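You operate a simulated robot arm through the tools that you are given. There is no shell and no other tool.

You run a simulated robot arm. Do the job below in one go: nothing can be reset, and whatever is moved stays where it is left.

## Task
Tip the spare green leaves from the yellow mug back into their tin.
Fine: mug back where it stood, tin lid back on; spill nothing. Set down upright: yellow mug.

The check looks at the end state, three seconds after you hand in, the way a careful person would. Anything else that was tipped, shoved, dropped, spilled or broken makes it a failure. Lids that push on must go on centred and level and be pressed home; caps that screw on are set level and turned clockwise until they are tight.

## Robot
A 6-joint arm with a two-finger parallel gripper, fixed in place. Base frame: the origin is at the foot of the arm, x ahead of it, y to its left, z up; the work surface is at about z = 0.8. Lengths are in m, angles in rad, forces in N, time in s.
With the tool pointing down near the work surface it reaches from about 0.34 to 0.82 m from the base axis. Its first joint turns from -2.897 to 2.897 rad. Payload 3.91 kg.
The TCP is the grasp point between the finger pads, 0.03 m short of the fingertips. In the tool frame z runs along the fingers and y along their closing line. Largest opening 0.11 m; finger width 0.02, thickness 0.01; the body of the gripper, 0.048 by 0.112 m, starts 0.055 m behind the TCP.
Orientation is told as [roll, pitch, yaw] about the base's x, y, z axes, in that order, counted from this pose: with the fingers straight down and closing along the base's y, the tool's x points along the base's -x, its y along +y and its z along -z.

## Interface
- The arm moves only by the tool jog_arm. Its argument "motion" is a list of rows, each a list of 6 numbers: the shift along the tool's x, y, z in m, then the turn, a rotation vector about the tool's x, y, z in rad. In form: [[tx, ty, tz, wx, wy, wz], ...]. A call has 1 to 20 rows; each row is the pose to reach, as a shift and turn from the pose commanded when the call began, along the tool's axes at that moment. "gripper" is the finger opening in m, from 0 to 0.11, set as the call begins (left out, the last holds). Rows are played at 5 a second. More than 0.05 m and 0.15 rad between two rows, or a gripper value outside its range, and nothing of the call is played. Where a pose cannot be reached the arm comes as near as it can. A force on the tool above 40 N (or 10 N above the force at the start of the call, whichever is more), or a blocked arm, ends the call early, and 0.2 s more pass. Each finger travels about 0.045 m/s and halts on what it meets, pressing with about 32 N; the grip force reading is that of the motor and also rises with nothing between the fingers. The clock runs only during rows and for 0.2 s after the last one: add rows that repeat a pose to give the fingers time. It gives the time, the measured TCP pose, the force on the tool (base axes), the opening and the grip force at its end, in the units of the frame above (readings bear some noise), with the torque about the TCP (base axes, N m) and any sound that the robot's microphone picked up.
- Cameras (640 x 400 px; columns grow to the right, rows downward): "scene" is fixed at [0.0574, 0.6464, 1.4568]; the picture's right is [0.85, 0.52, 0.00], its down [0.51, -0.85, -0.14] and it looks along [-0.07, 0.12, -0.99] (base axes); focal length 214 px, centre (320, 200). "wrist" rides on the gripper at [0.077, 0.007, -0.114] in the tool frame; the picture's right is [-0.09, 1.00, 0.00], its down [-0.80, -0.07, -0.59] and it looks along [-0.59, -0.05, 0.80] (tool axes); focal length 270 px, centre (320, 200). There is no depth. A picture from a camera that has moved, and an enlarged one, comes with that camera's place and axes in the base frame and with its lens. The place of the scene camera against the robot may be out by one fixed shift of up to 0.018 m in any direction.
- camera(camera): a new picture of that camera. No time passes.
- move_column(by): slides the trunk up (or, below 0, down) by that many m; the arm rides with it, the base frame stays. It gives what a move gives, with no picture.
- enlarge(camera, box): a new picture of the part [left, top, right, bottom] of that camera's present view, enlarged. No time passes.
- finish_job(): hands the job in; it is judged then, once.

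Nothing tells you positions but the pictures and the camera data. Unless the task says otherwise, let go and move clear before handing in.

The tools are called as name(argument=value, ...) on one line, values as JSON. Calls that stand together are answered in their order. jog_arm: Moves the arm, as the interface text tells. Its arguments: {"type":"object","properties":{"motion":{"type":"array","items":{"type":"array","items":{"type":"number"}}},"gripper":{"type":"number"}},"required":["motion"]} The other tools are called the same way: move_column (by) slides the trunk up or down; camera (camera) takes a picture; enlarge (camera, box) takes an enlarged picture of a part of a camera's view; finish_job () hands the job in.

At the start:

```text
t: 0.0
ee_pos: [0.2193, 0.5065, 1.1909]
tcp_rot: [0.0, -0.001, -0.001]
ft_force: [-0.1, -0.2, 0.2]
torque: [0.01, -0.01, 0.03]
opening: 0.11
gripper_force: 0.1
trunk travel left (down, up): [-0.575, 0.035]
```

scene: 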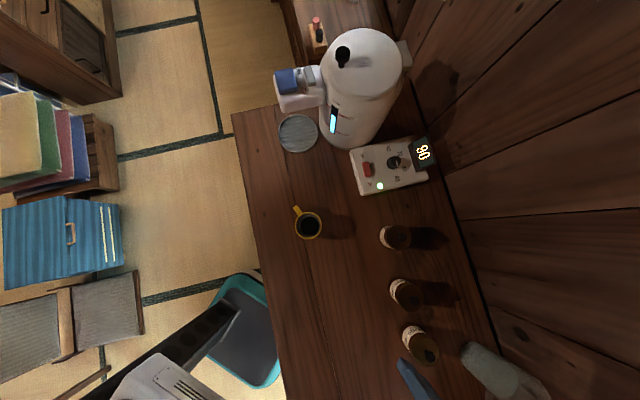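
wrist: 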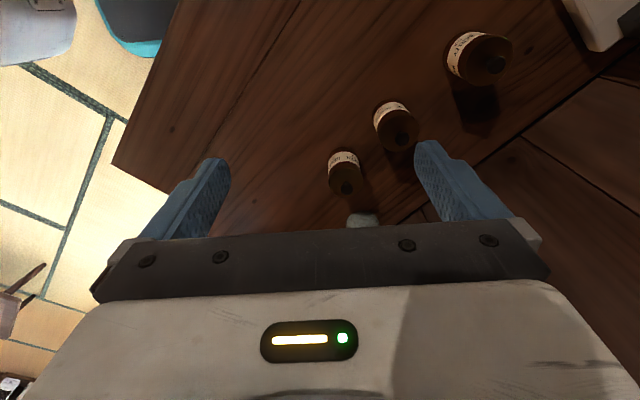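

I see a yellow mug on the wooden counter, three brown tins with labels on the right side of it, and a dispenser and control box above. I'll look closer before moving anything.

enlarge(camera="scene", box=[360, 210, 480, 285])

enlarge(camera="scene", box=[360, 270, 520, 370])

enlarge(camera="scene", box=[260, 190, 360, 252])

enlarge(camera="scene", box=[260, 100, 460, 225])

enlarge(camera="wrist", box=[300, 10, 540, 230])

enlarge(camera="scene", box=[360, 310, 560, 400])

```text
5.33 times, centred on (420, 248) of scene
camera zoom: at [0.0574, 0.6464, 1.4568], right [0.85, 0.52, 0.0], down [0.51, -0.85, -0.14], along [-0.07, 0.12, -0.99], focal length 1144 px, centre (-213, -53)
```

zoom: 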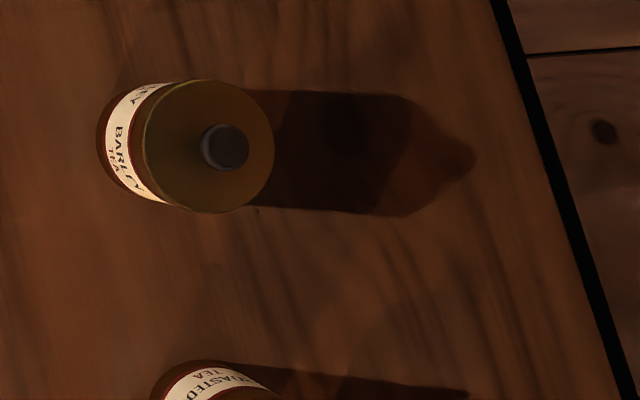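

```text
4.00 times, centred on (440, 320) of scene
camera zoom: at [0.0574, 0.6464, 1.4568], right [0.85, 0.52, 0.0], down [0.51, -0.85, -0.14], along [-0.07, 0.12, -0.99], focal length 858 px, centre (-160, -280)
```

zoom: 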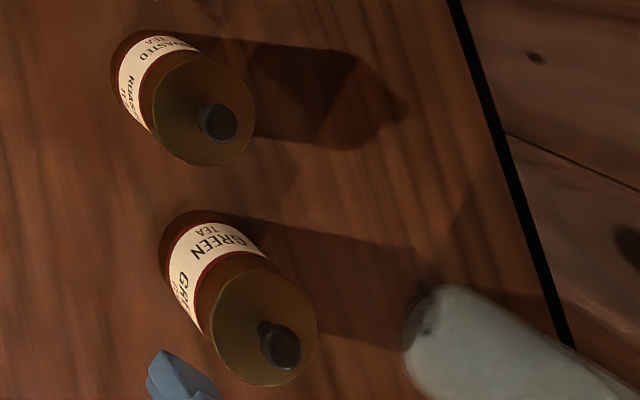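

```text
6.40 times, centred on (310, 221) of scene
camera zoom: at [0.0574, 0.6464, 1.4568], right [0.85, 0.52, 0.0], down [0.51, -0.85, -0.14], along [-0.07, 0.12, -0.99], focal length 1373 px, centre (384, 66)
```

zoom: 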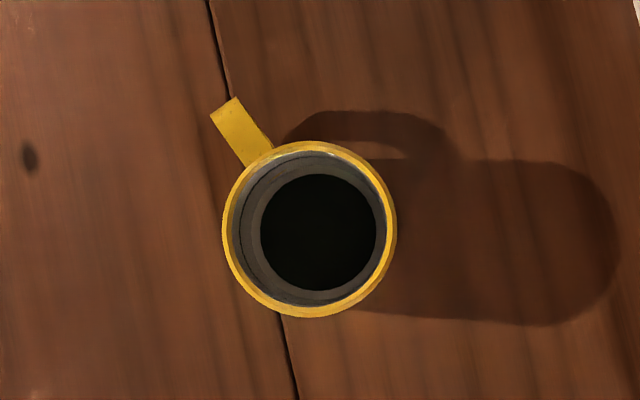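

```text
3.20 times, centred on (360, 162) of scene
camera zoom: at [0.0574, 0.6464, 1.4568], right [0.85, 0.52, 0.0], down [0.51, -0.85, -0.14], along [-0.07, 0.12, -0.99], focal length 686 px, centre (192, 320)
```

zoom: 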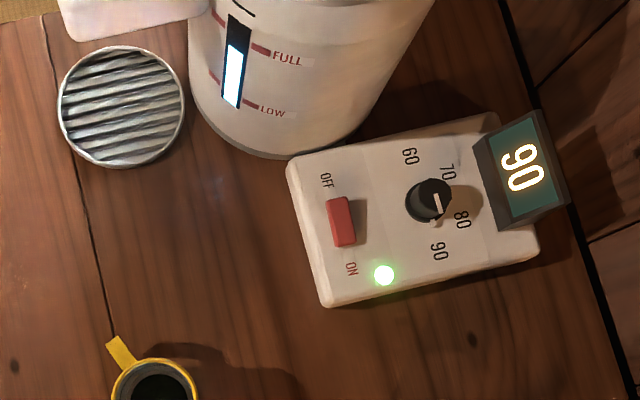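

```text
1.82 times, centred on (420, 120) of wrist
camera zoom: at [0.1417, 0.5125, 1.3064], right [0.09, 1.0, 0.0], down [0.8, -0.07, 0.59], along [0.59, -0.05, -0.8], focal length 491 px, centre (138, 346)
```

zoom: 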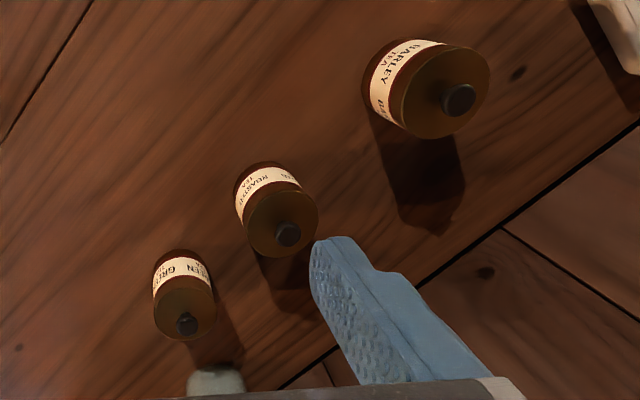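

```text
3.20 times, centred on (460, 355) of scene
camera zoom: at [0.0574, 0.6464, 1.4568], right [0.85, 0.52, 0.0], down [0.51, -0.85, -0.14], along [-0.07, 0.12, -0.99], focal length 686 px, centre (-128, -296)
```

zoom: 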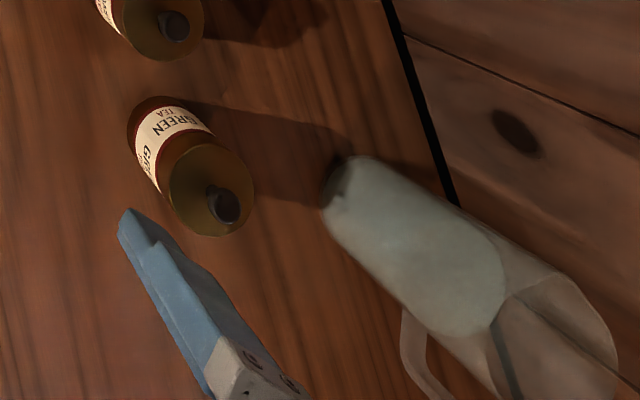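

The GREEN tin is the one nearest the glass jug (roughly x 0.41, y 0.53), and the mug is near (0.02, 0.64). All three tins have knobbed lids on. I'll swing the wrist camera over to look into the mug first.

jog_arm(motion=[[0.0182, -0.0027, 0.0082, 0, 0, -0.1428], [0.0364, -0.0054, 0.0164, 0, 0, -0.2856], [0.0546, -0.0081, 0.0246, 0, 0, -0.4284], [0.0728, -0.0108, 0.0328, 0, 0, -0.5712], [0.091, -0.0135, 0.041, 0, 0, -0.714], [0.1092, -0.0162, 0.0492, 0, 0, -0.8568], [0.1274, -0.0189, 0.0574, 0, 0, -0.9996], [0.1456, -0.0216, 0.0656, 0, 0, -1.1424], [0.1638, -0.0243, 0.0738, 0, 0, -1.2852], [0.182, -0.027, 0.082, 0, 0, -1.428], [0.2, -0.03, 0.09, 0, 0, -1.5708], [0.2, -0.03, 0.09, 0, 0, -1.5708]], gripper=0.11)

camera(camera="wrist")

camera(camera="scene")

```text
t: 2.6
ee_pos: [0.0191, 0.4743, 1.1015]
tcp_rot: [0.001, 0.0, 1.574]
ft_force: [0.9, -0.9, -0.3]
torque: [0.0, 0.0, -0.01]
opening: 0.11
gripper_force: 0.0
trunk travel left (down, up): [-0.575, 0.035]
```

```text
taken
camera wrist: at [0.0118, 0.3982, 1.2162], right [-1.0, 0.09, 0.0], down [0.07, 0.8, 0.59], along [0.05, 0.59, -0.8], focal length 270 px, centre (320, 200)
```

wrist: 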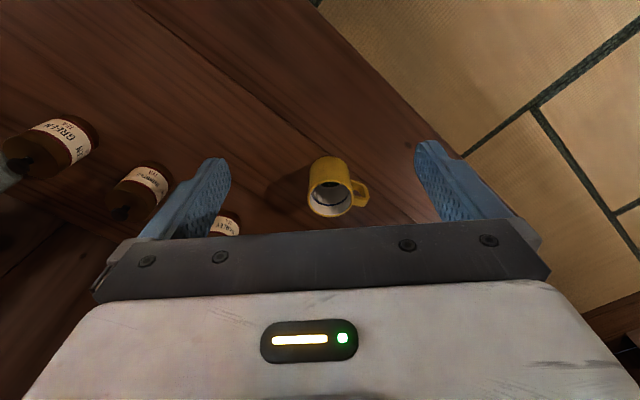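

```text
taken
```

scene: 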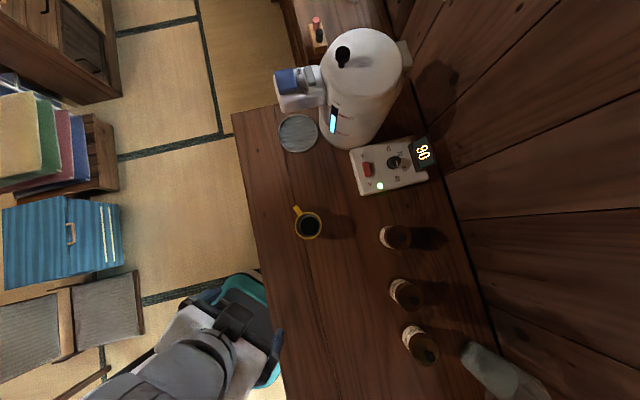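

The mug is in view (the wrist picture is upside down relative to the world). I'll zoom in to read its shape and contents.

enlarge(camera="wrist", box=[280, 140, 400, 230])

enlarge(camera="wrist", box=[0, 90, 260, 250])

```text
4.44 times, centred on (340, 185) of wrist
camera zoom: at [0.0118, 0.3982, 1.2162], right [-1.0, 0.09, 0.0], down [0.07, 0.8, 0.59], along [0.05, 0.59, -0.8], focal length 1201 px, centre (231, 267)
```

zoom: 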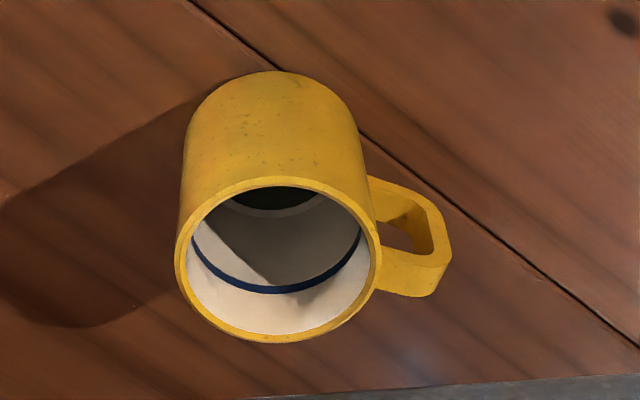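

```text
2.46 times, centred on (130, 170) of wrist
camera zoom: at [0.0118, 0.3982, 1.2162], right [-1.0, 0.09, 0.0], down [0.07, 0.8, 0.59], along [0.05, 0.59, -0.8], focal length 665 px, centre (788, 274)
```

zoom: 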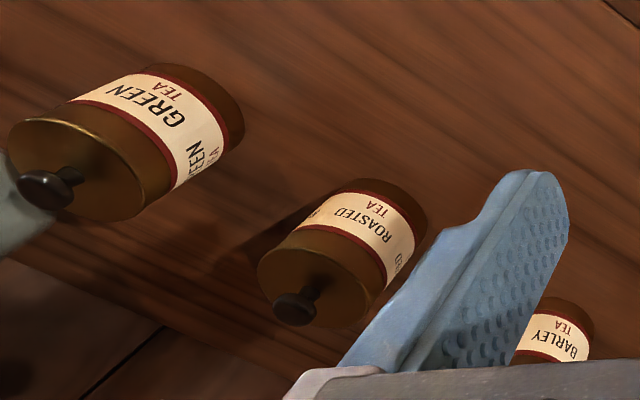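

The mug stands at about (0.016, 0.648), is 0.072 m across and 0.076 m tall, and its handle points to about azimuth 156°. Next I'll look at the GREEN tin from nearer.

jog_arm(motion=[[0.0114, -0.0413, 0, 0, 0, 0.0953], [0.0229, -0.0826, 0, 0, 0, 0.1906], [0.0343, -0.1239, 0, 0, 0, 0.2859], [0.0457, -0.1651, 0, 0, 0, 0.3811], [0.0571, -0.2064, 0, 0, 0, 0.4764], [0.0686, -0.2477, 0, 0, 0, 0.5717], [0.08, -0.289, 0, 0, 0, 0.667], [0.08, -0.289, 0, 0, 0, 0.667], [0.08, -0.289, 0, 0, 0, 0.667]])

camera(camera="wrist")

enlarge(camera="wrist", box=[240, 120, 400, 220])

```text
t: 4.6
ee_pos: [0.3101, 0.3968, 1.1013]
tcp_rot: [0.001, 0.0, 0.903]
ft_force: [0.6, 1.0, 0.0]
torque: [-0.01, 0.01, -0.01]
opening: 0.1098
gripper_force: 0.0
trunk travel left (down, up): [-0.575, 0.035]
```

```text
taken
camera wrist: at [0.2558, 0.3403, 1.2164], right [-0.73, 0.69, 0.0], down [0.55, 0.59, 0.59], along [0.41, 0.43, -0.8], focal length 270 px, centre (320, 200)
```

wrist: 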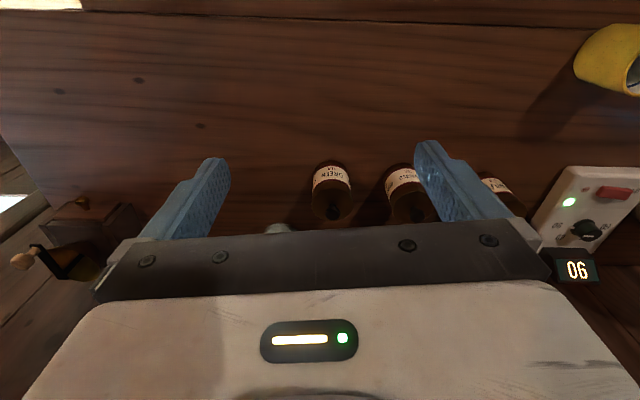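

```text
4.00 times, centred on (320, 170) of wrist
camera zoom: at [0.2558, 0.3403, 1.2164], right [-0.73, 0.69, 0.0], down [0.55, 0.59, 0.59], along [0.41, 0.43, -0.8], focal length 1081 px, centre (320, 320)
```

zoom: 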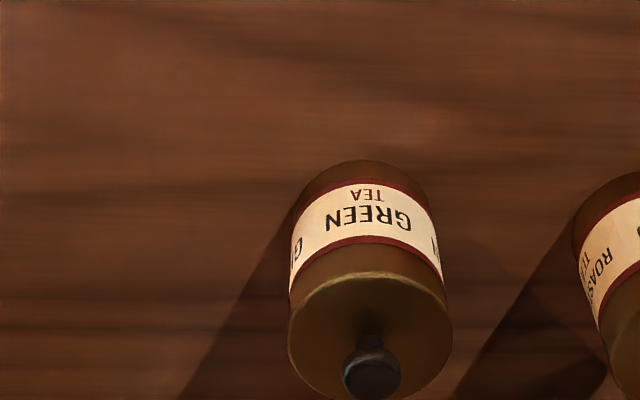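

The GREEN tin's centre is near (0.416, 0.537) with its lid top at about z 0.887 and the knob at about z 0.91. I'll put the open gripper above the knob, still clear of it, and look again.

jog_arm(motion=[[-0.035, 0.0007, 0.0, 0, 0, 0], [-0.07, 0.0014, 0.01, 0, 0, 0], [-0.105, 0.0021, 0.03, 0, 0, 0], [-0.14, 0.0028, 0.06, 0, 0, 0], [-0.165, 0.0033, 0.09, 0, 0, 0], [-0.1755, 0.0035, 0.12, 0, 0, 0], [-0.1755, 0.0035, 0.13, 0, 0, 0], [-0.1755, 0.0035, 0.13, 0, 0, 0]])

camera(camera="wrist")

camera(camera="scene")

enlarge(camera="wrist", box=[230, 130, 410, 240])

```text
t: 6.4
ee_pos: [0.4139, 0.5365, 0.9693]
tcp_rot: [0.0, 0.002, 0.904]
ft_force: [-0.3, 0.3, -0.1]
torque: [0.01, -0.01, 0.0]
opening: 0.11
gripper_force: 0.1
trunk travel left (down, up): [-0.575, 0.035]
```

```text
taken
camera wrist: at [0.3607, 0.4806, 1.0854], right [-0.73, 0.69, 0.0], down [0.55, 0.59, 0.59], along [0.41, 0.43, -0.8], focal length 270 px, centre (320, 200)
```

wrist: 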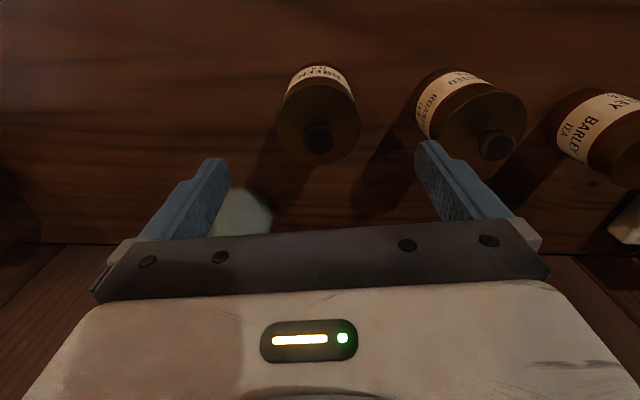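

```text
taken
```

scene: 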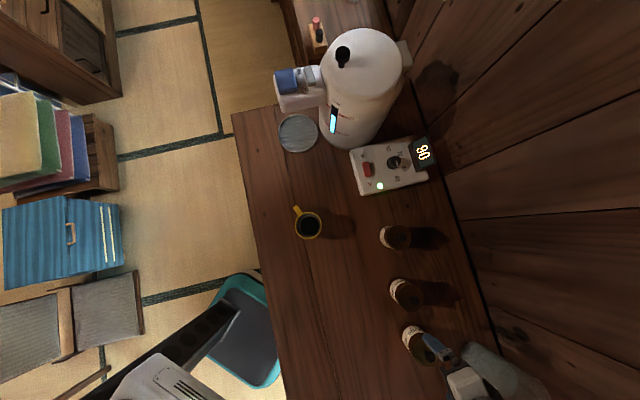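

```text
3.56 times, centred on (320, 185) of wrist
camera zoom: at [0.3607, 0.4806, 1.0854], right [-0.73, 0.69, 0.0], down [0.55, 0.59, 0.59], along [0.41, 0.43, -0.8], focal length 961 px, centre (320, 253)
```

zoom: 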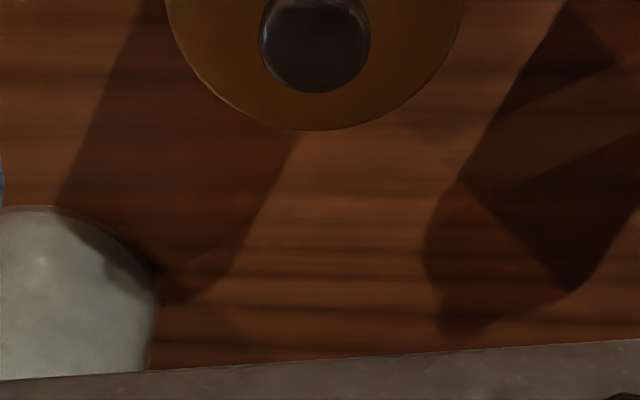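

The knob centre reads (0.416, 0.537) with its top at z≈0.91, which matches the earlier estimate. I'll narrow the fingers, come down until the tips are around the knob but above the lid plate, and check before gripping.

jog_arm(motion=[[-0.0017, -0.0013, 0, 0, 0, 0], [-0.0017, -0.0013, 0, 0, 0, 0], [-0.0017, -0.0013, 0, 0, 0, 0], [-0.0017, -0.0013, 0, 0, 0, 0], [-0.0017, -0.0013, 0.01, 0, 0, 0], [-0.0017, -0.0013, 0.02, 0, 0, 0], [-0.0017, -0.0013, 0.03, 0, 0, 0], [-0.0017, -0.0013, 0.038, 0, 0, 0], [-0.0017, -0.0013, 0.042, 0, 0, 0], [-0.0017, -0.0013, 0.042, 0, 0, 0]], gripper=0.05)

camera(camera="wrist")

enlarge(camera="wrist", box=[230, 100, 410, 212])

enlarge(camera="scene", box=[390, 310, 510, 385])

```text
t: 8.6
ee_pos: [0.4154, 0.5359, 0.9288]
tcp_rot: [0.0, 0.0, 0.904]
ft_force: [-0.5, 0.4, 0.0]
torque: [-0.02, 0.0, 0.0]
opening: 0.0502
gripper_force: 0.0
trunk travel left (down, up): [-0.575, 0.035]
```

```text
taken
camera wrist: at [0.362, 0.48, 1.044], right [-0.73, 0.69, 0.0], down [0.55, 0.59, 0.59], along [0.41, 0.43, -0.8], focal length 270 px, centre (320, 200)
```

wrist: 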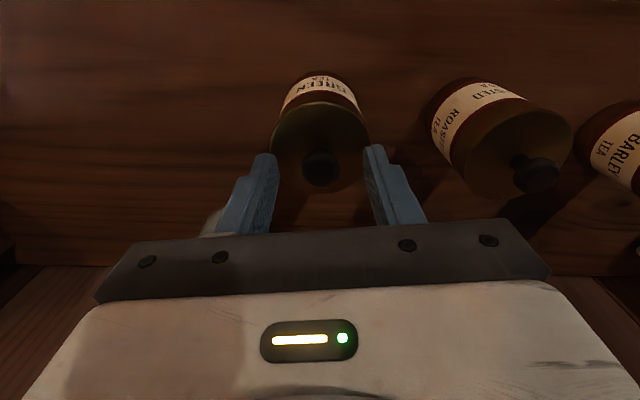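

```text
3.56 times, centred on (320, 156) of wrist
camera zoom: at [0.362, 0.48, 1.044], right [-0.73, 0.69, 0.0], down [0.55, 0.59, 0.59], along [0.41, 0.43, -0.8], focal length 961 px, centre (320, 356)
```

zoom: 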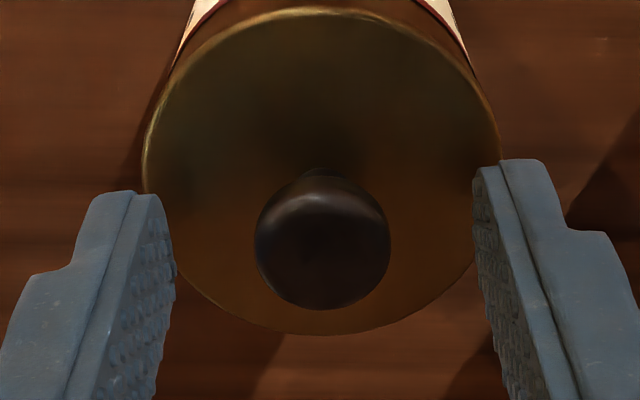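

```text
5.33 times, centred on (450, 348) of scene
camera zoom: at [0.0574, 0.6464, 1.4568], right [0.85, 0.52, 0.0], down [0.51, -0.85, -0.14], along [-0.07, 0.12, -0.99], focal length 1144 px, centre (-373, -587)
```

zoom: 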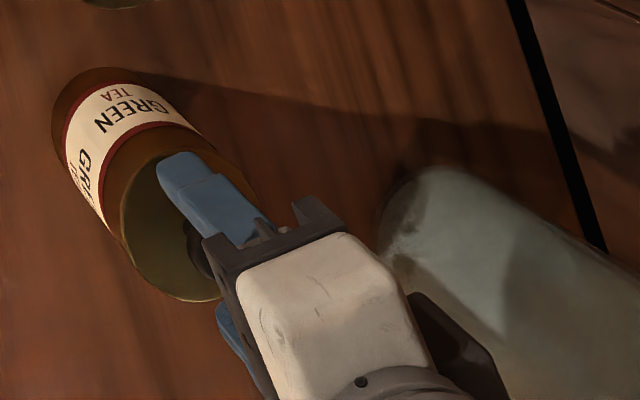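

The knob sits centred between the fingers. I'll go down a few more millimetres and close gently on it.

jog_arm(motion=[[-0.0013, 0.0002, 0.003, 0, 0, 0], [-0.0013, 0.0002, 0.006, 0, 0, 0], [-0.0013, 0.0002, 0.006, 0, 0, 0]])

enlarge(camera="wrist", box=[230, 100, 410, 212])

```text
t: 9.4
ee_pos: [0.4157, 0.5375, 0.9224]
tcp_rot: [0.0, 0.0, 0.905]
ft_force: [-0.2, -0.6, 0.0]
torque: [-0.02, 0.02, -0.03]
opening: 0.0501
gripper_force: 0.1
trunk travel left (down, up): [-0.575, 0.035]
```

```text
3.56 times, centred on (320, 156) of wrist
camera zoom: at [0.363, 0.4812, 1.0381], right [-0.73, 0.69, 0.0], down [0.55, 0.59, 0.59], along [0.41, 0.43, -0.8], focal length 961 px, centre (320, 356)
```

zoom: 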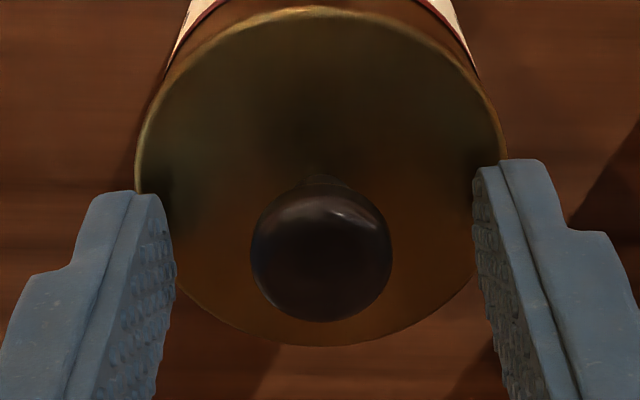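

Clear all round; closing on the knob now.

jog_arm(motion=[[0, 0, 0, 0, 0, 0], [0, 0, 0, 0, 0, 0], [0, 0, 0, 0, 0, 0], [0, 0, 0, 0, 0, 0]], gripper=0.0)

enlarge(camera="wrist", box=[230, 100, 410, 212])

```text
t: 10.4
ee_pos: [0.4161, 0.5367, 0.9215]
tcp_rot: [0.001, 0.001, 0.905]
ft_force: [-0.5, 1.1, -0.5]
torque: [0.01, 0.0, -0.01]
opening: 0.0195
gripper_force: 31.7
trunk travel left (down, up): [-0.575, 0.035]
heard: snap
```

```text
3.56 times, centred on (320, 156) of wrist
camera zoom: at [0.363, 0.4812, 1.0381], right [-0.73, 0.69, 0.0], down [0.55, 0.59, 0.59], along [0.41, 0.43, -0.8], focal length 961 px, centre (320, 356)
```

zoom: 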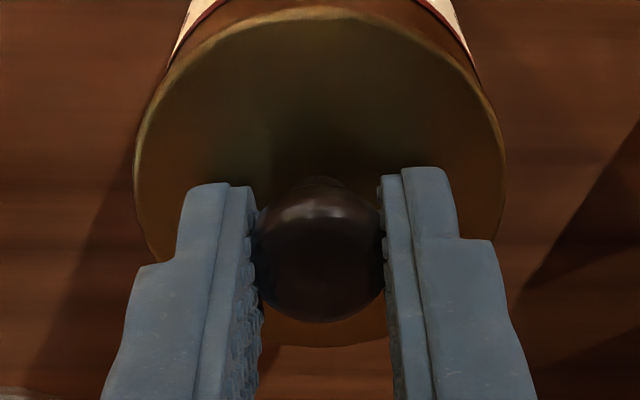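

The knob is held (opening 0.0195), and I heard a snap, so the lid's fit has probably shifted. I'll lift slowly by a small amount and look at whether the lid alone comes up.

jog_arm(motion=[[0, 0, -0.002, 0, 0, 0], [0, 0, -0.004, 0, 0, 0], [0, 0, -0.006, 0, 0, 0], [0, 0, -0.008, 0, 0, 0]], gripper=0.0)

enlarge(camera="wrist", box=[230, 60, 410, 172])

enlarge(camera="scene", box=[390, 310, 510, 385])

```text
t: 11.4
ee_pos: [0.4145, 0.5366, 0.9313]
tcp_rot: [0.0, -0.001, 0.904]
ft_force: [0.5, 0.1, -0.8]
torque: [0.01, 0.0, -0.03]
opening: 0.0192
gripper_force: 32.0
trunk travel left (down, up): [-0.575, 0.035]
```

```text
3.56 times, centred on (320, 116) of wrist
camera zoom: at [0.3631, 0.481, 1.0463], right [-0.73, 0.69, 0.0], down [0.55, 0.59, 0.59], along [0.41, 0.43, -0.8], focal length 961 px, centre (320, 499)
```

zoom: 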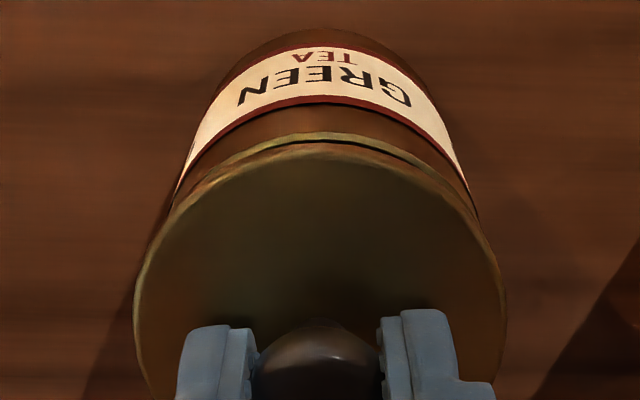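

```text
5.33 times, centred on (450, 348) of scene
camera zoom: at [0.0574, 0.6464, 1.4568], right [0.85, 0.52, 0.0], down [0.51, -0.85, -0.14], along [-0.07, 0.12, -0.99], focal length 1144 px, centre (-373, -587)
```

zoom: 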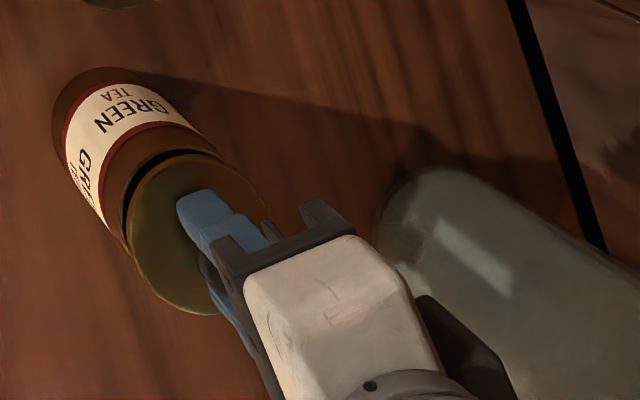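

The lid is coming up by itself and the tin stays put. I'll raise it clear and carry it to the bare counter near (0.24, 0.52).

jog_arm(motion=[[0, 0, -0.01, 0, 0, 0], [0, 0, -0.025, 0, 0, 0], [0, 0, -0.045, 0, 0, 0], [0, 0, -0.065, 0, 0, 0], [0, 0, -0.08, 0, 0, 0], [0.012, 0.013, -0.08, 0, 0, 0], [0.03, 0.031, -0.08, 0, 0, 0], [0.05, 0.052, -0.08, 0, 0, 0], [0.07, 0.073, -0.08, 0, 0, 0], [0.09, 0.094, -0.08, 0, 0, 0], [0.108, 0.113, -0.08, 0, 0, 0], [0.119, 0.124, -0.08, 0, 0, 0], [0.1223, 0.1277, -0.08, 0, 0, 0], [0.1223, 0.1277, -0.08, 0, 0, 0]], gripper=0.0)

camera(camera="scene")

camera(camera="wrist")

enlarge(camera="scene", box=[390, 310, 470, 360])

```text
t: 14.4
ee_pos: [0.2407, 0.5184, 1.0111]
tcp_rot: [0.001, 0.001, 0.906]
ft_force: [1.0, 0.2, -0.4]
torque: [-0.01, 0.02, -0.02]
opening: 0.0193
gripper_force: 32.1
trunk travel left (down, up): [-0.575, 0.035]
```

```text
taken
```

scene: 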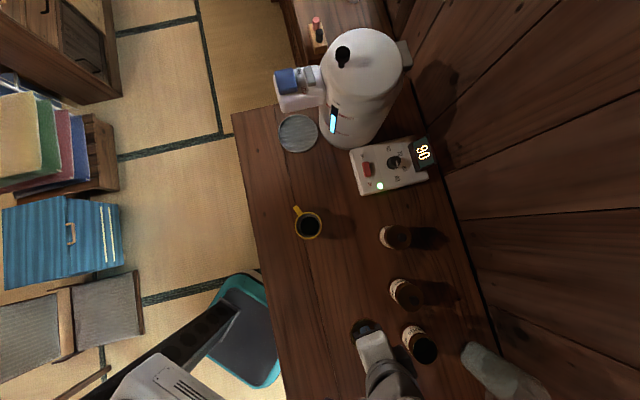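

```text
taken
camera wrist: at [0.1873, 0.463, 1.1263], right [-0.73, 0.69, 0.0], down [0.55, 0.59, 0.59], along [0.41, 0.43, -0.8], focal length 270 px, centre (320, 200)
```

wrist: 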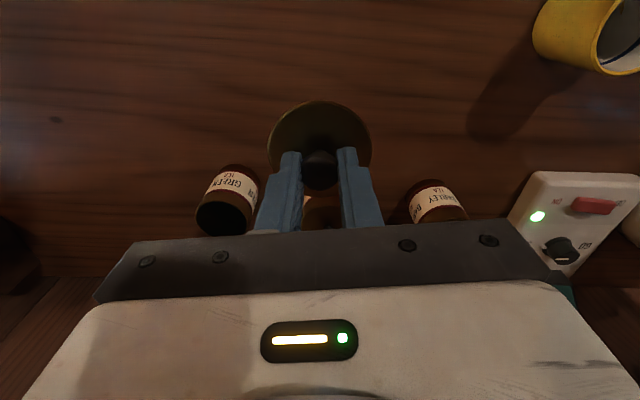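

```text
8.00 times, centred on (430, 335) of scene
camera zoom: at [0.0574, 0.6464, 1.4568], right [0.85, 0.52, 0.0], down [0.51, -0.85, -0.14], along [-0.07, 0.12, -0.99], focal length 1716 px, centre (-560, -880)
```

zoom: 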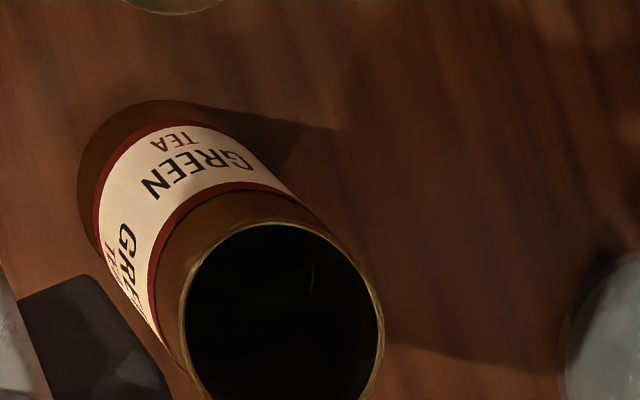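

The tin is open and nothing spilled. I'll lower the lid toward the counter, first quickly to just above it, then slowly.

jog_arm(motion=[[0, 0, 0.02, 0, 0, 0], [0, 0, 0.045, 0, 0, 0], [0, 0, 0.07, 0, 0, 0], [0, 0, 0.095, 0, 0, 0], [0, 0, 0.115, 0, 0, 0], [0, 0, 0.13, 0, 0, 0], [0, 0, 0.14, 0, 0, 0], [0, 0, 0.14, 0, 0, 0]], gripper=0.0)

camera(camera="wrist")

enlarge(camera="scene", box=[330, 300, 430, 362])

```text
t: 16.2
ee_pos: [0.2411, 0.5196, 0.871]
tcp_rot: [0.001, 0.0, 0.904]
ft_force: [-0.3, 0.1, 0.3]
torque: [-0.02, 0.03, 0.02]
opening: 0.0189
gripper_force: 31.6
trunk travel left (down, up): [-0.575, 0.035]
```

```text
taken
camera wrist: at [0.1878, 0.4643, 0.9862], right [-0.73, 0.69, 0.0], down [0.55, 0.59, 0.59], along [0.41, 0.43, -0.8], focal length 270 px, centre (320, 200)
```

wrist: 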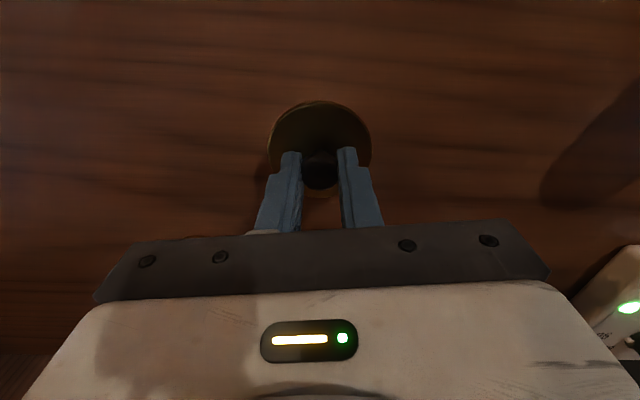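

```text
6.40 times, centred on (380, 331) of scene
camera zoom: at [0.0574, 0.6464, 1.4568], right [0.85, 0.52, 0.0], down [0.51, -0.85, -0.14], along [-0.07, 0.12, -0.99], focal length 1373 px, centre (-64, -638)
```

zoom: 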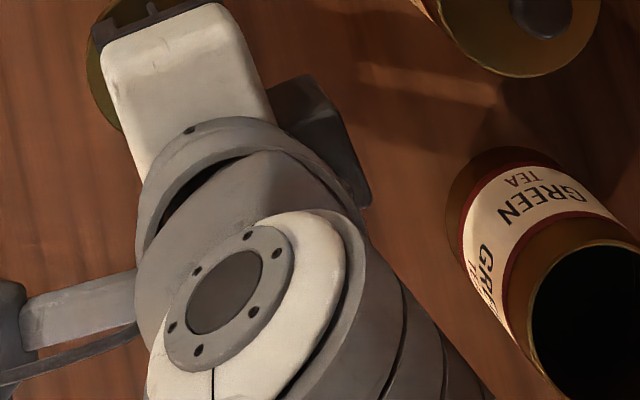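

Still free in the air. Now a slow descent to feel for the counter.

jog_arm(motion=[[0, 0, 0.003, 0, 0, 0], [0, 0, 0.006, 0, 0, 0], [0, 0, 0.009, 0, 0, 0], [0, 0, 0.011, 0, 0, 0], [0, 0, 0.013, 0, 0, 0], [0, 0, 0.015, 0, 0, 0]], gripper=0.0)

enlarge(camera="wrist", box=[230, 70, 410, 210])

```text
t: 17.6
ee_pos: [0.2414, 0.5183, 0.8571]
tcp_rot: [0.0, -0.001, 0.904]
ft_force: [0.2, -0.3, -0.3]
torque: [-0.05, 0.0, -0.01]
opening: 0.0191
gripper_force: 31.9
trunk travel left (down, up): [-0.575, 0.035]
```

```text
2.86 times, centred on (320, 140) of wrist
camera zoom: at [0.1874, 0.4632, 0.9716], right [-0.73, 0.69, 0.0], down [0.55, 0.59, 0.59], along [0.41, 0.43, -0.8], focal length 772 px, centre (320, 371)
```

zoom: 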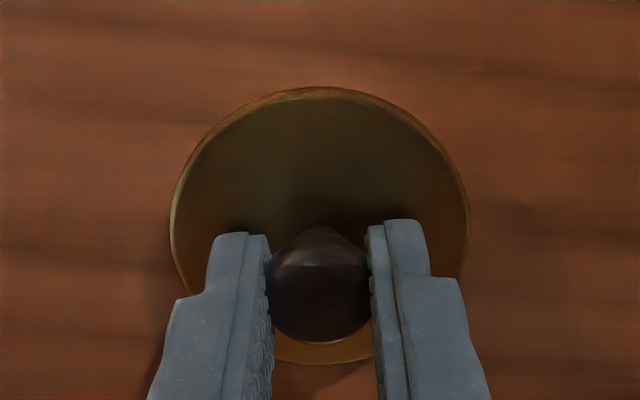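

jog_arm(motion=[[0, 0, 0.002, 0, 0, 0], [0, 0, 0.004, 0, 0, 0], [0, 0, 0.006, 0, 0, 0]], gripper=0.0)

```text
t: 18.4
ee_pos: [0.2412, 0.5191, 0.8501]
tcp_rot: [0.0, 0.0, 0.905]
ft_force: [-0.1, 0.0, 0.4]
torque: [0.01, 0.03, 0.03]
opening: 0.0188
gripper_force: 31.9
trunk travel left (down, up): [-0.575, 0.035]
```

No contact yet at z 0.850, so I'll keep feeling downward in small steps.

jog_arm(motion=[[0, 0, 0.0015, 0, 0, 0], [0, 0, 0.003, 0, 0, 0], [0, 0, 0.0045, 0, 0, 0]], gripper=0.0)

enlarge(camera="wrist", box=[230, 70, 410, 210])

```text
t: 19.2
ee_pos: [0.2422, 0.5184, 0.8451]
tcp_rot: [-0.003, 0.001, 0.903]
ft_force: [-0.4, -1.1, 0.5]
torque: [-0.02, -0.04, 0.0]
opening: 0.0189
gripper_force: 32.3
trunk travel left (down, up): [-0.575, 0.035]
```

```text
2.86 times, centred on (320, 140) of wrist
camera zoom: at [0.1877, 0.4642, 0.9606], right [-0.73, 0.69, 0.0], down [0.55, 0.59, 0.59], along [0.41, 0.43, -0.8], focal length 772 px, centre (320, 371)
```

zoom: 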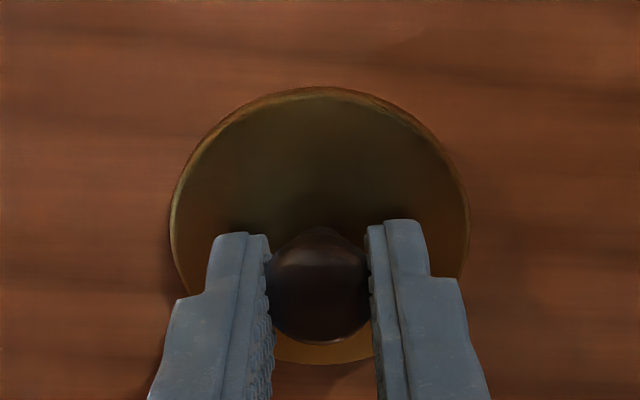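

jog_arm(motion=[[0, 0, 0.001, 0, 0, 0], [0, 0, 0.002, 0, 0, 0], [0, 0, 0.003, 0, 0, 0]], gripper=0.0)

```text
t: 20.0
ee_pos: [0.2406, 0.5201, 0.8421]
tcp_rot: [0.001, 0.002, 0.903]
ft_force: [0.5, 0.3, 0.2]
torque: [0.02, -0.01, 0.02]
opening: 0.0193
gripper_force: 31.8
trunk travel left (down, up): [-0.575, 0.035]
```

Still free at z 0.842; continuing a millimetre at a time.

jog_arm(motion=[[0, 0, 0.001, 0, 0, 0], [0, 0, 0.002, 0, 0, 0], [0, 0, 0.002, 0, 0, 0]], gripper=0.0)

enlarge(camera="wrist", box=[250, 80, 390, 180])

```text
t: 20.8
ee_pos: [0.2403, 0.5197, 0.8413]
tcp_rot: [0.0, -0.002, 0.905]
ft_force: [-0.6, -1.5, 11.9]
torque: [-0.11, 0.05, -0.03]
opening: 0.0191
gripper_force: 32.1
trunk travel left (down, up): [-0.575, 0.035]
```

```text
4.00 times, centred on (320, 130) of wrist
camera zoom: at [0.187, 0.4634, 0.9567], right [-0.73, 0.69, 0.0], down [0.55, 0.58, 0.6], along [0.41, 0.43, -0.8], focal length 1081 px, centre (320, 480)
```

zoom: 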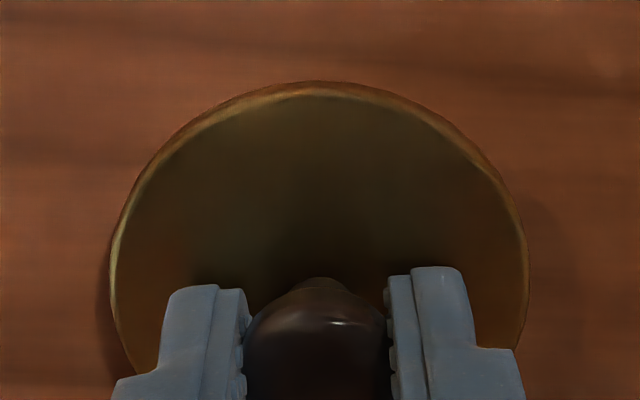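

Contact at z≈0.841 with about 12 N. I'll ease off by a millimetre and open the fingers.

jog_arm(motion=[[0, 0, -0.001, 0, 0, 0], [0, 0, -0.001, 0, 0, 0]], gripper=0.0)

jog_arm(motion=[[0, 0, 0, 0, 0, 0], [0, 0, 0, 0, 0, 0], [0, 0, 0, 0, 0, 0], [0, 0, 0, 0, 0, 0]], gripper=0.05)

enlarge(camera="wrist", box=[230, 70, 410, 210])

```text
t: 21.4
ee_pos: [0.2398, 0.5193, 0.8411]
tcp_rot: [0.0, 0.0, 0.905]
ft_force: [-1.1, 0.1, 7.3]
torque: [-0.03, 0.02, 0.06]
opening: 0.0193
gripper_force: 31.7
trunk travel left (down, up): [-0.575, 0.035]
```

```text
t: 22.4
ee_pos: [0.2413, 0.5201, 0.8413]
tcp_rot: [0.001, -0.002, 0.904]
ft_force: [0.5, 0.2, -0.2]
torque: [0.06, -0.03, 0.02]
opening: 0.05
gripper_force: 0.0
trunk travel left (down, up): [-0.575, 0.035]
```

```text
2.86 times, centred on (320, 140) of wrist
camera zoom: at [0.1873, 0.464, 0.9565], right [-0.73, 0.69, 0.0], down [0.55, 0.59, 0.59], along [0.41, 0.43, -0.8], focal length 772 px, centre (320, 371)
```

zoom: 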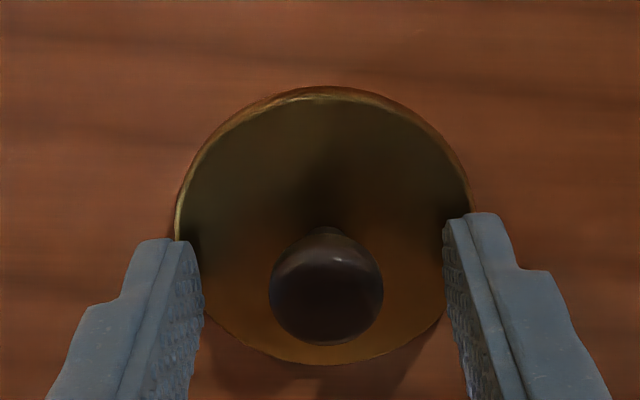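

The lid is down flat on the counter and released. I'll rise straight up off the knob, then turn the wrist half round so the hand can approach the mug from the side with its camera on top.

jog_arm(motion=[[0, 0, -0.01, 0, 0, 0], [0, 0, -0.025, 0, 0, 0], [0, 0, -0.05, 0, 0, 0], [0, 0, -0.085, 0, 0, 0], [0, 0, -0.125, 0, 0, 0], [0, 0, -0.165, 0, 0, 0], [0, 0, -0.205, 0, 0, 0], [0, 0, -0.21, 0, 0, 0]], gripper=0.05)

camera(camera="wrist")

camera(camera="scene")

```text
t: 24.2
ee_pos: [0.2398, 0.5204, 1.0517]
tcp_rot: [0.001, 0.001, 0.904]
ft_force: [0.2, -0.6, -0.3]
torque: [0.02, -0.01, -0.01]
opening: 0.05
gripper_force: 0.0
trunk travel left (down, up): [-0.575, 0.035]
```

```text
taken
camera wrist: at [0.1865, 0.4636, 1.1668], right [-0.73, 0.69, 0.0], down [0.55, 0.59, 0.59], along [0.41, 0.43, -0.8], focal length 270 px, centre (320, 200)
```

wrist: 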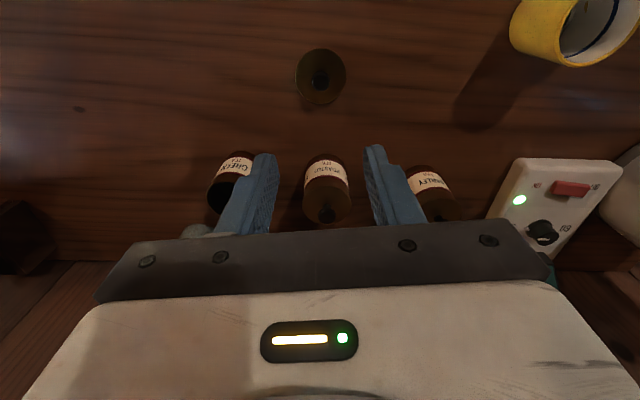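

```text
taken
```

scene: 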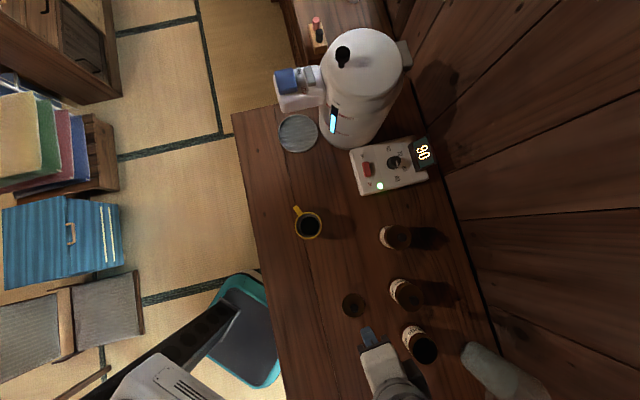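

The lid rests at about (0.24, 0.52). Now I'll turn the wrist by −114° of yaw in free air while moving toward the mug's side.

jog_arm(motion=[[0.0066, 0.0084, -0.0021, 0, 0, 0.1419], [0.0133, 0.0168, -0.0043, 0, 0, 0.2839], [0.0199, 0.0253, -0.0064, 0, 0, 0.4258], [0.0265, 0.0337, -0.0086, 0, 0, 0.5677], [0.0331, 0.0421, -0.0107, 0, 0, 0.7096], [0.0398, 0.0505, -0.0129, 0, 0, 0.8516], [0.0464, 0.059, -0.015, 0, 0, 0.9935], [0.053, 0.0674, -0.0171, 0, 0, 1.1354], [0.0597, 0.0758, -0.0193, 0, 0, 1.2774], [0.0663, 0.0842, -0.0214, 0, 0, 1.4193], [0.0729, 0.0926, -0.0236, 0, 0, 1.5612], [0.0795, 0.1011, -0.0257, 0, 0, 1.7031], [0.0862, 0.1095, -0.0279, 0, 0, 1.8451], [0.0928, 0.1179, -0.03, 0, 0, 1.987], [0.0928, 0.1179, -0.03, 0, 0, 1.987]], gripper=0.11)

camera(camera="scene")

camera(camera="wrist")

```text
t: 27.4
ee_pos: [0.0891, 0.5184, 1.0809]
tcp_rot: [0.0, 0.002, -1.085]
ft_force: [-0.1, 0.4, -0.1]
torque: [0.0, 0.01, 0.04]
opening: 0.1103
gripper_force: 0.1
trunk travel left (down, up): [-0.575, 0.035]
```

```text
taken
```

scene: 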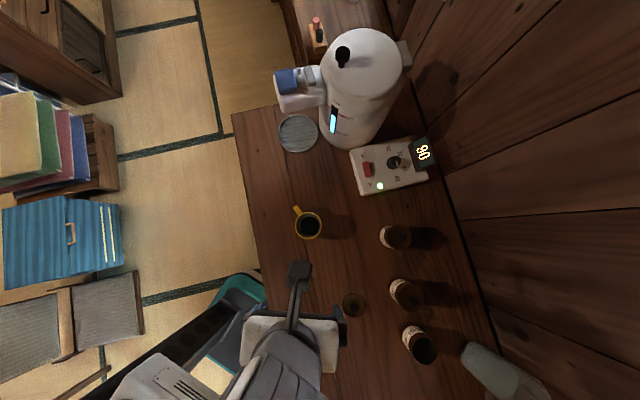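

```text
taken
camera wrist: at [0.0587, 0.5908, 1.1969], right [0.92, 0.39, 0.0], down [0.31, -0.74, 0.59], along [0.23, -0.55, -0.8], focal length 270 px, centre (320, 200)
```

wrist: 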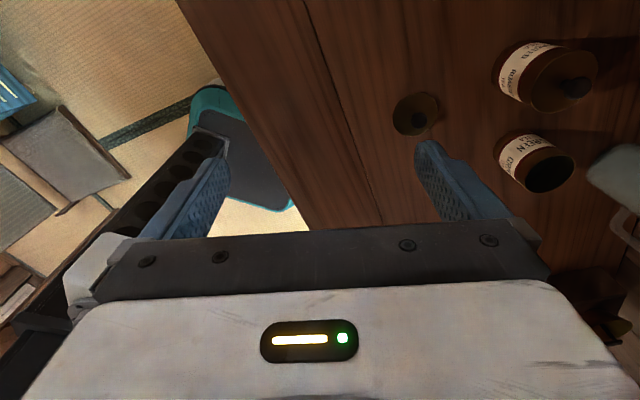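

The yaw flip works. Next I'll tilt the tool up to about 15° below horizontal, in free air.

jog_arm(motion=[[0, 0, 0, 0, 0.131, 0], [0, 0, 0, 0, 0.262, 0], [0, 0, 0, 0, 0.393, 0], [0, 0, 0, 0, 0.524, 0], [0, 0, 0, 0, 0.655, 0], [0, 0, 0, 0, 0.786, 0], [0, 0, 0, 0, 0.917, 0], [0, 0, 0, 0, 1.048, 0], [0, 0, 0, 0, 1.179, 0], [0, 0, 0, 0, 1.309, 0], [0, 0, 0, 0, 1.309, 0]], gripper=0.11)

camera(camera="scene")

camera(camera="wrist")

```text
t: 29.8
ee_pos: [0.0911, 0.5191, 1.0809]
tcp_rot: [0.003, 1.312, -1.082]
ft_force: [0.5, 0.3, 0.3]
torque: [-0.03, -0.04, 0.01]
opening: 0.11
gripper_force: 0.2
trunk travel left (down, up): [-0.575, 0.035]
```

```text
taken
```

scene: 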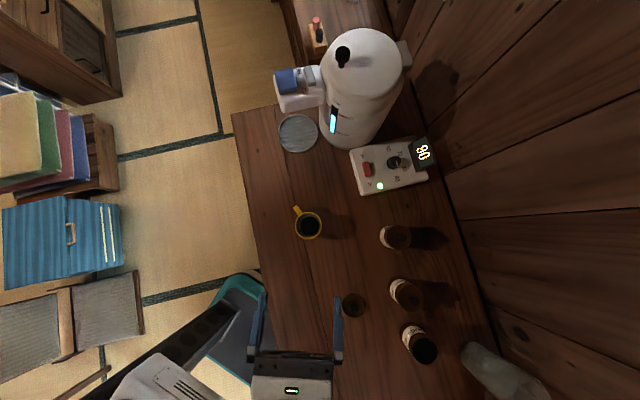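

```text
taken
camera wrist: at [0.1386, 0.4431, 1.1862], right [0.89, 0.45, -0.08], down [0.3, -0.72, -0.62], along [-0.34, 0.53, -0.78], focal length 270 px, centre (320, 200)
```

wrist: 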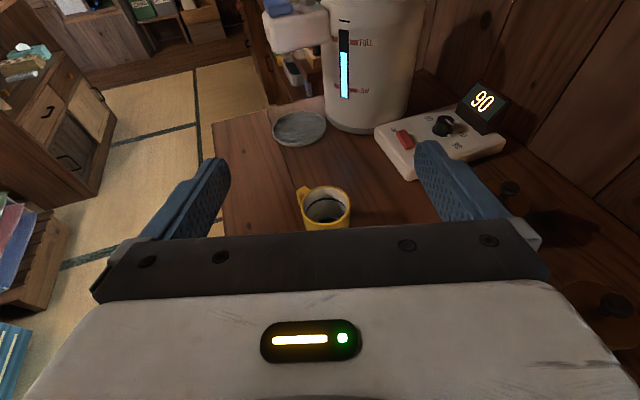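

The tool now points at the mug from the side. I'll refine the mug's position from this viewpoint.

enlarge(camera="wrist", box=[270, 165, 390, 240])

enlarge(camera="scene", box=[280, 195, 360, 245])

```text
5.33 times, centred on (330, 202) of wrist
camera zoom: at [0.1386, 0.4431, 1.1862], right [0.89, 0.45, -0.08], down [0.3, -0.72, -0.62], along [-0.34, 0.53, -0.78], focal length 1442 px, centre (267, 187)
```

zoom: 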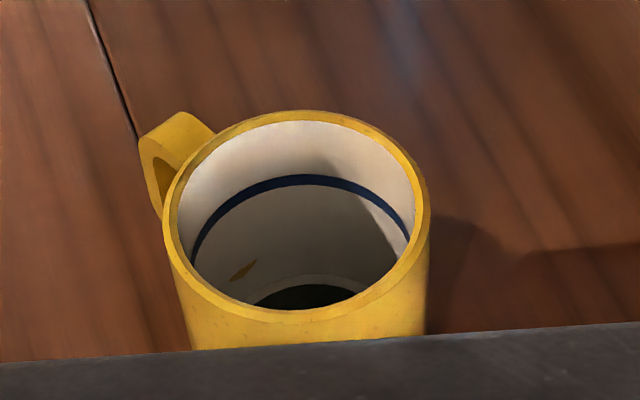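

```text
8.00 times, centred on (320, 220) of scene
camera zoom: at [0.0574, 0.6464, 1.4568], right [0.85, 0.52, 0.0], down [0.51, -0.85, -0.14], along [-0.07, 0.12, -0.99], focal length 1716 px, centre (320, 40)
```

zoom: 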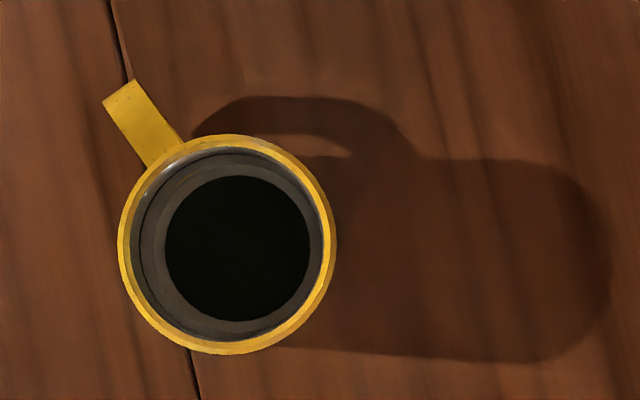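

Mug centre confirmed at about (0.0155, 0.648). I'll lower the open hand to a pre-grasp point 0.12 m short of the mug.

jog_arm(motion=[[-0.0238, -0.0007, 0.0093, 0, 0, 0], [-0.0475, -0.0014, 0.0186, 0, 0, 0], [-0.0713, -0.0021, 0.0279, 0, 0, 0], [-0.095, -0.0029, 0.0373, 0, 0, 0], [-0.1188, -0.0036, 0.0466, 0, 0, 0], [-0.1425, -0.0043, 0.0559, 0, 0, 0], [-0.1663, -0.005, 0.0652, 0, 0, 0], [-0.19, -0.0057, 0.0745, 0, 0, 0], [-0.19, -0.0057, 0.0745, 0, 0, 0]], gripper=0.11)

camera(camera="scene")

camera(camera="wrist")

```text
t: 31.8
ee_pos: [0.0762, 0.5394, 0.8799]
tcp_rot: [-0.001, 1.308, -1.081]
ft_force: [0.5, -0.1, 0.2]
torque: [-0.03, 0.0, 0.01]
opening: 0.1098
gripper_force: 0.2
trunk travel left (down, up): [-0.575, 0.035]
```

```text
taken
```

scene: 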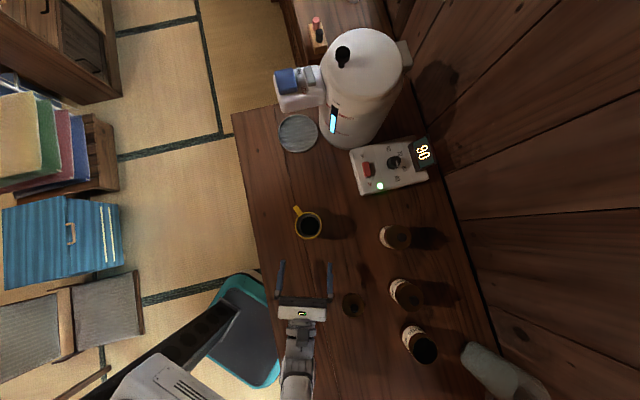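

```text
taken
camera wrist: at [0.1236, 0.4622, 0.9848], right [0.89, 0.45, -0.08], down [0.3, -0.72, -0.62], along [-0.34, 0.53, -0.78], focal length 270 px, centre (320, 200)
```

wrist: 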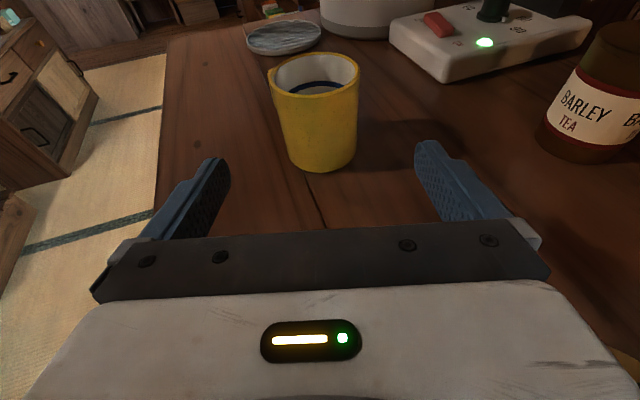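

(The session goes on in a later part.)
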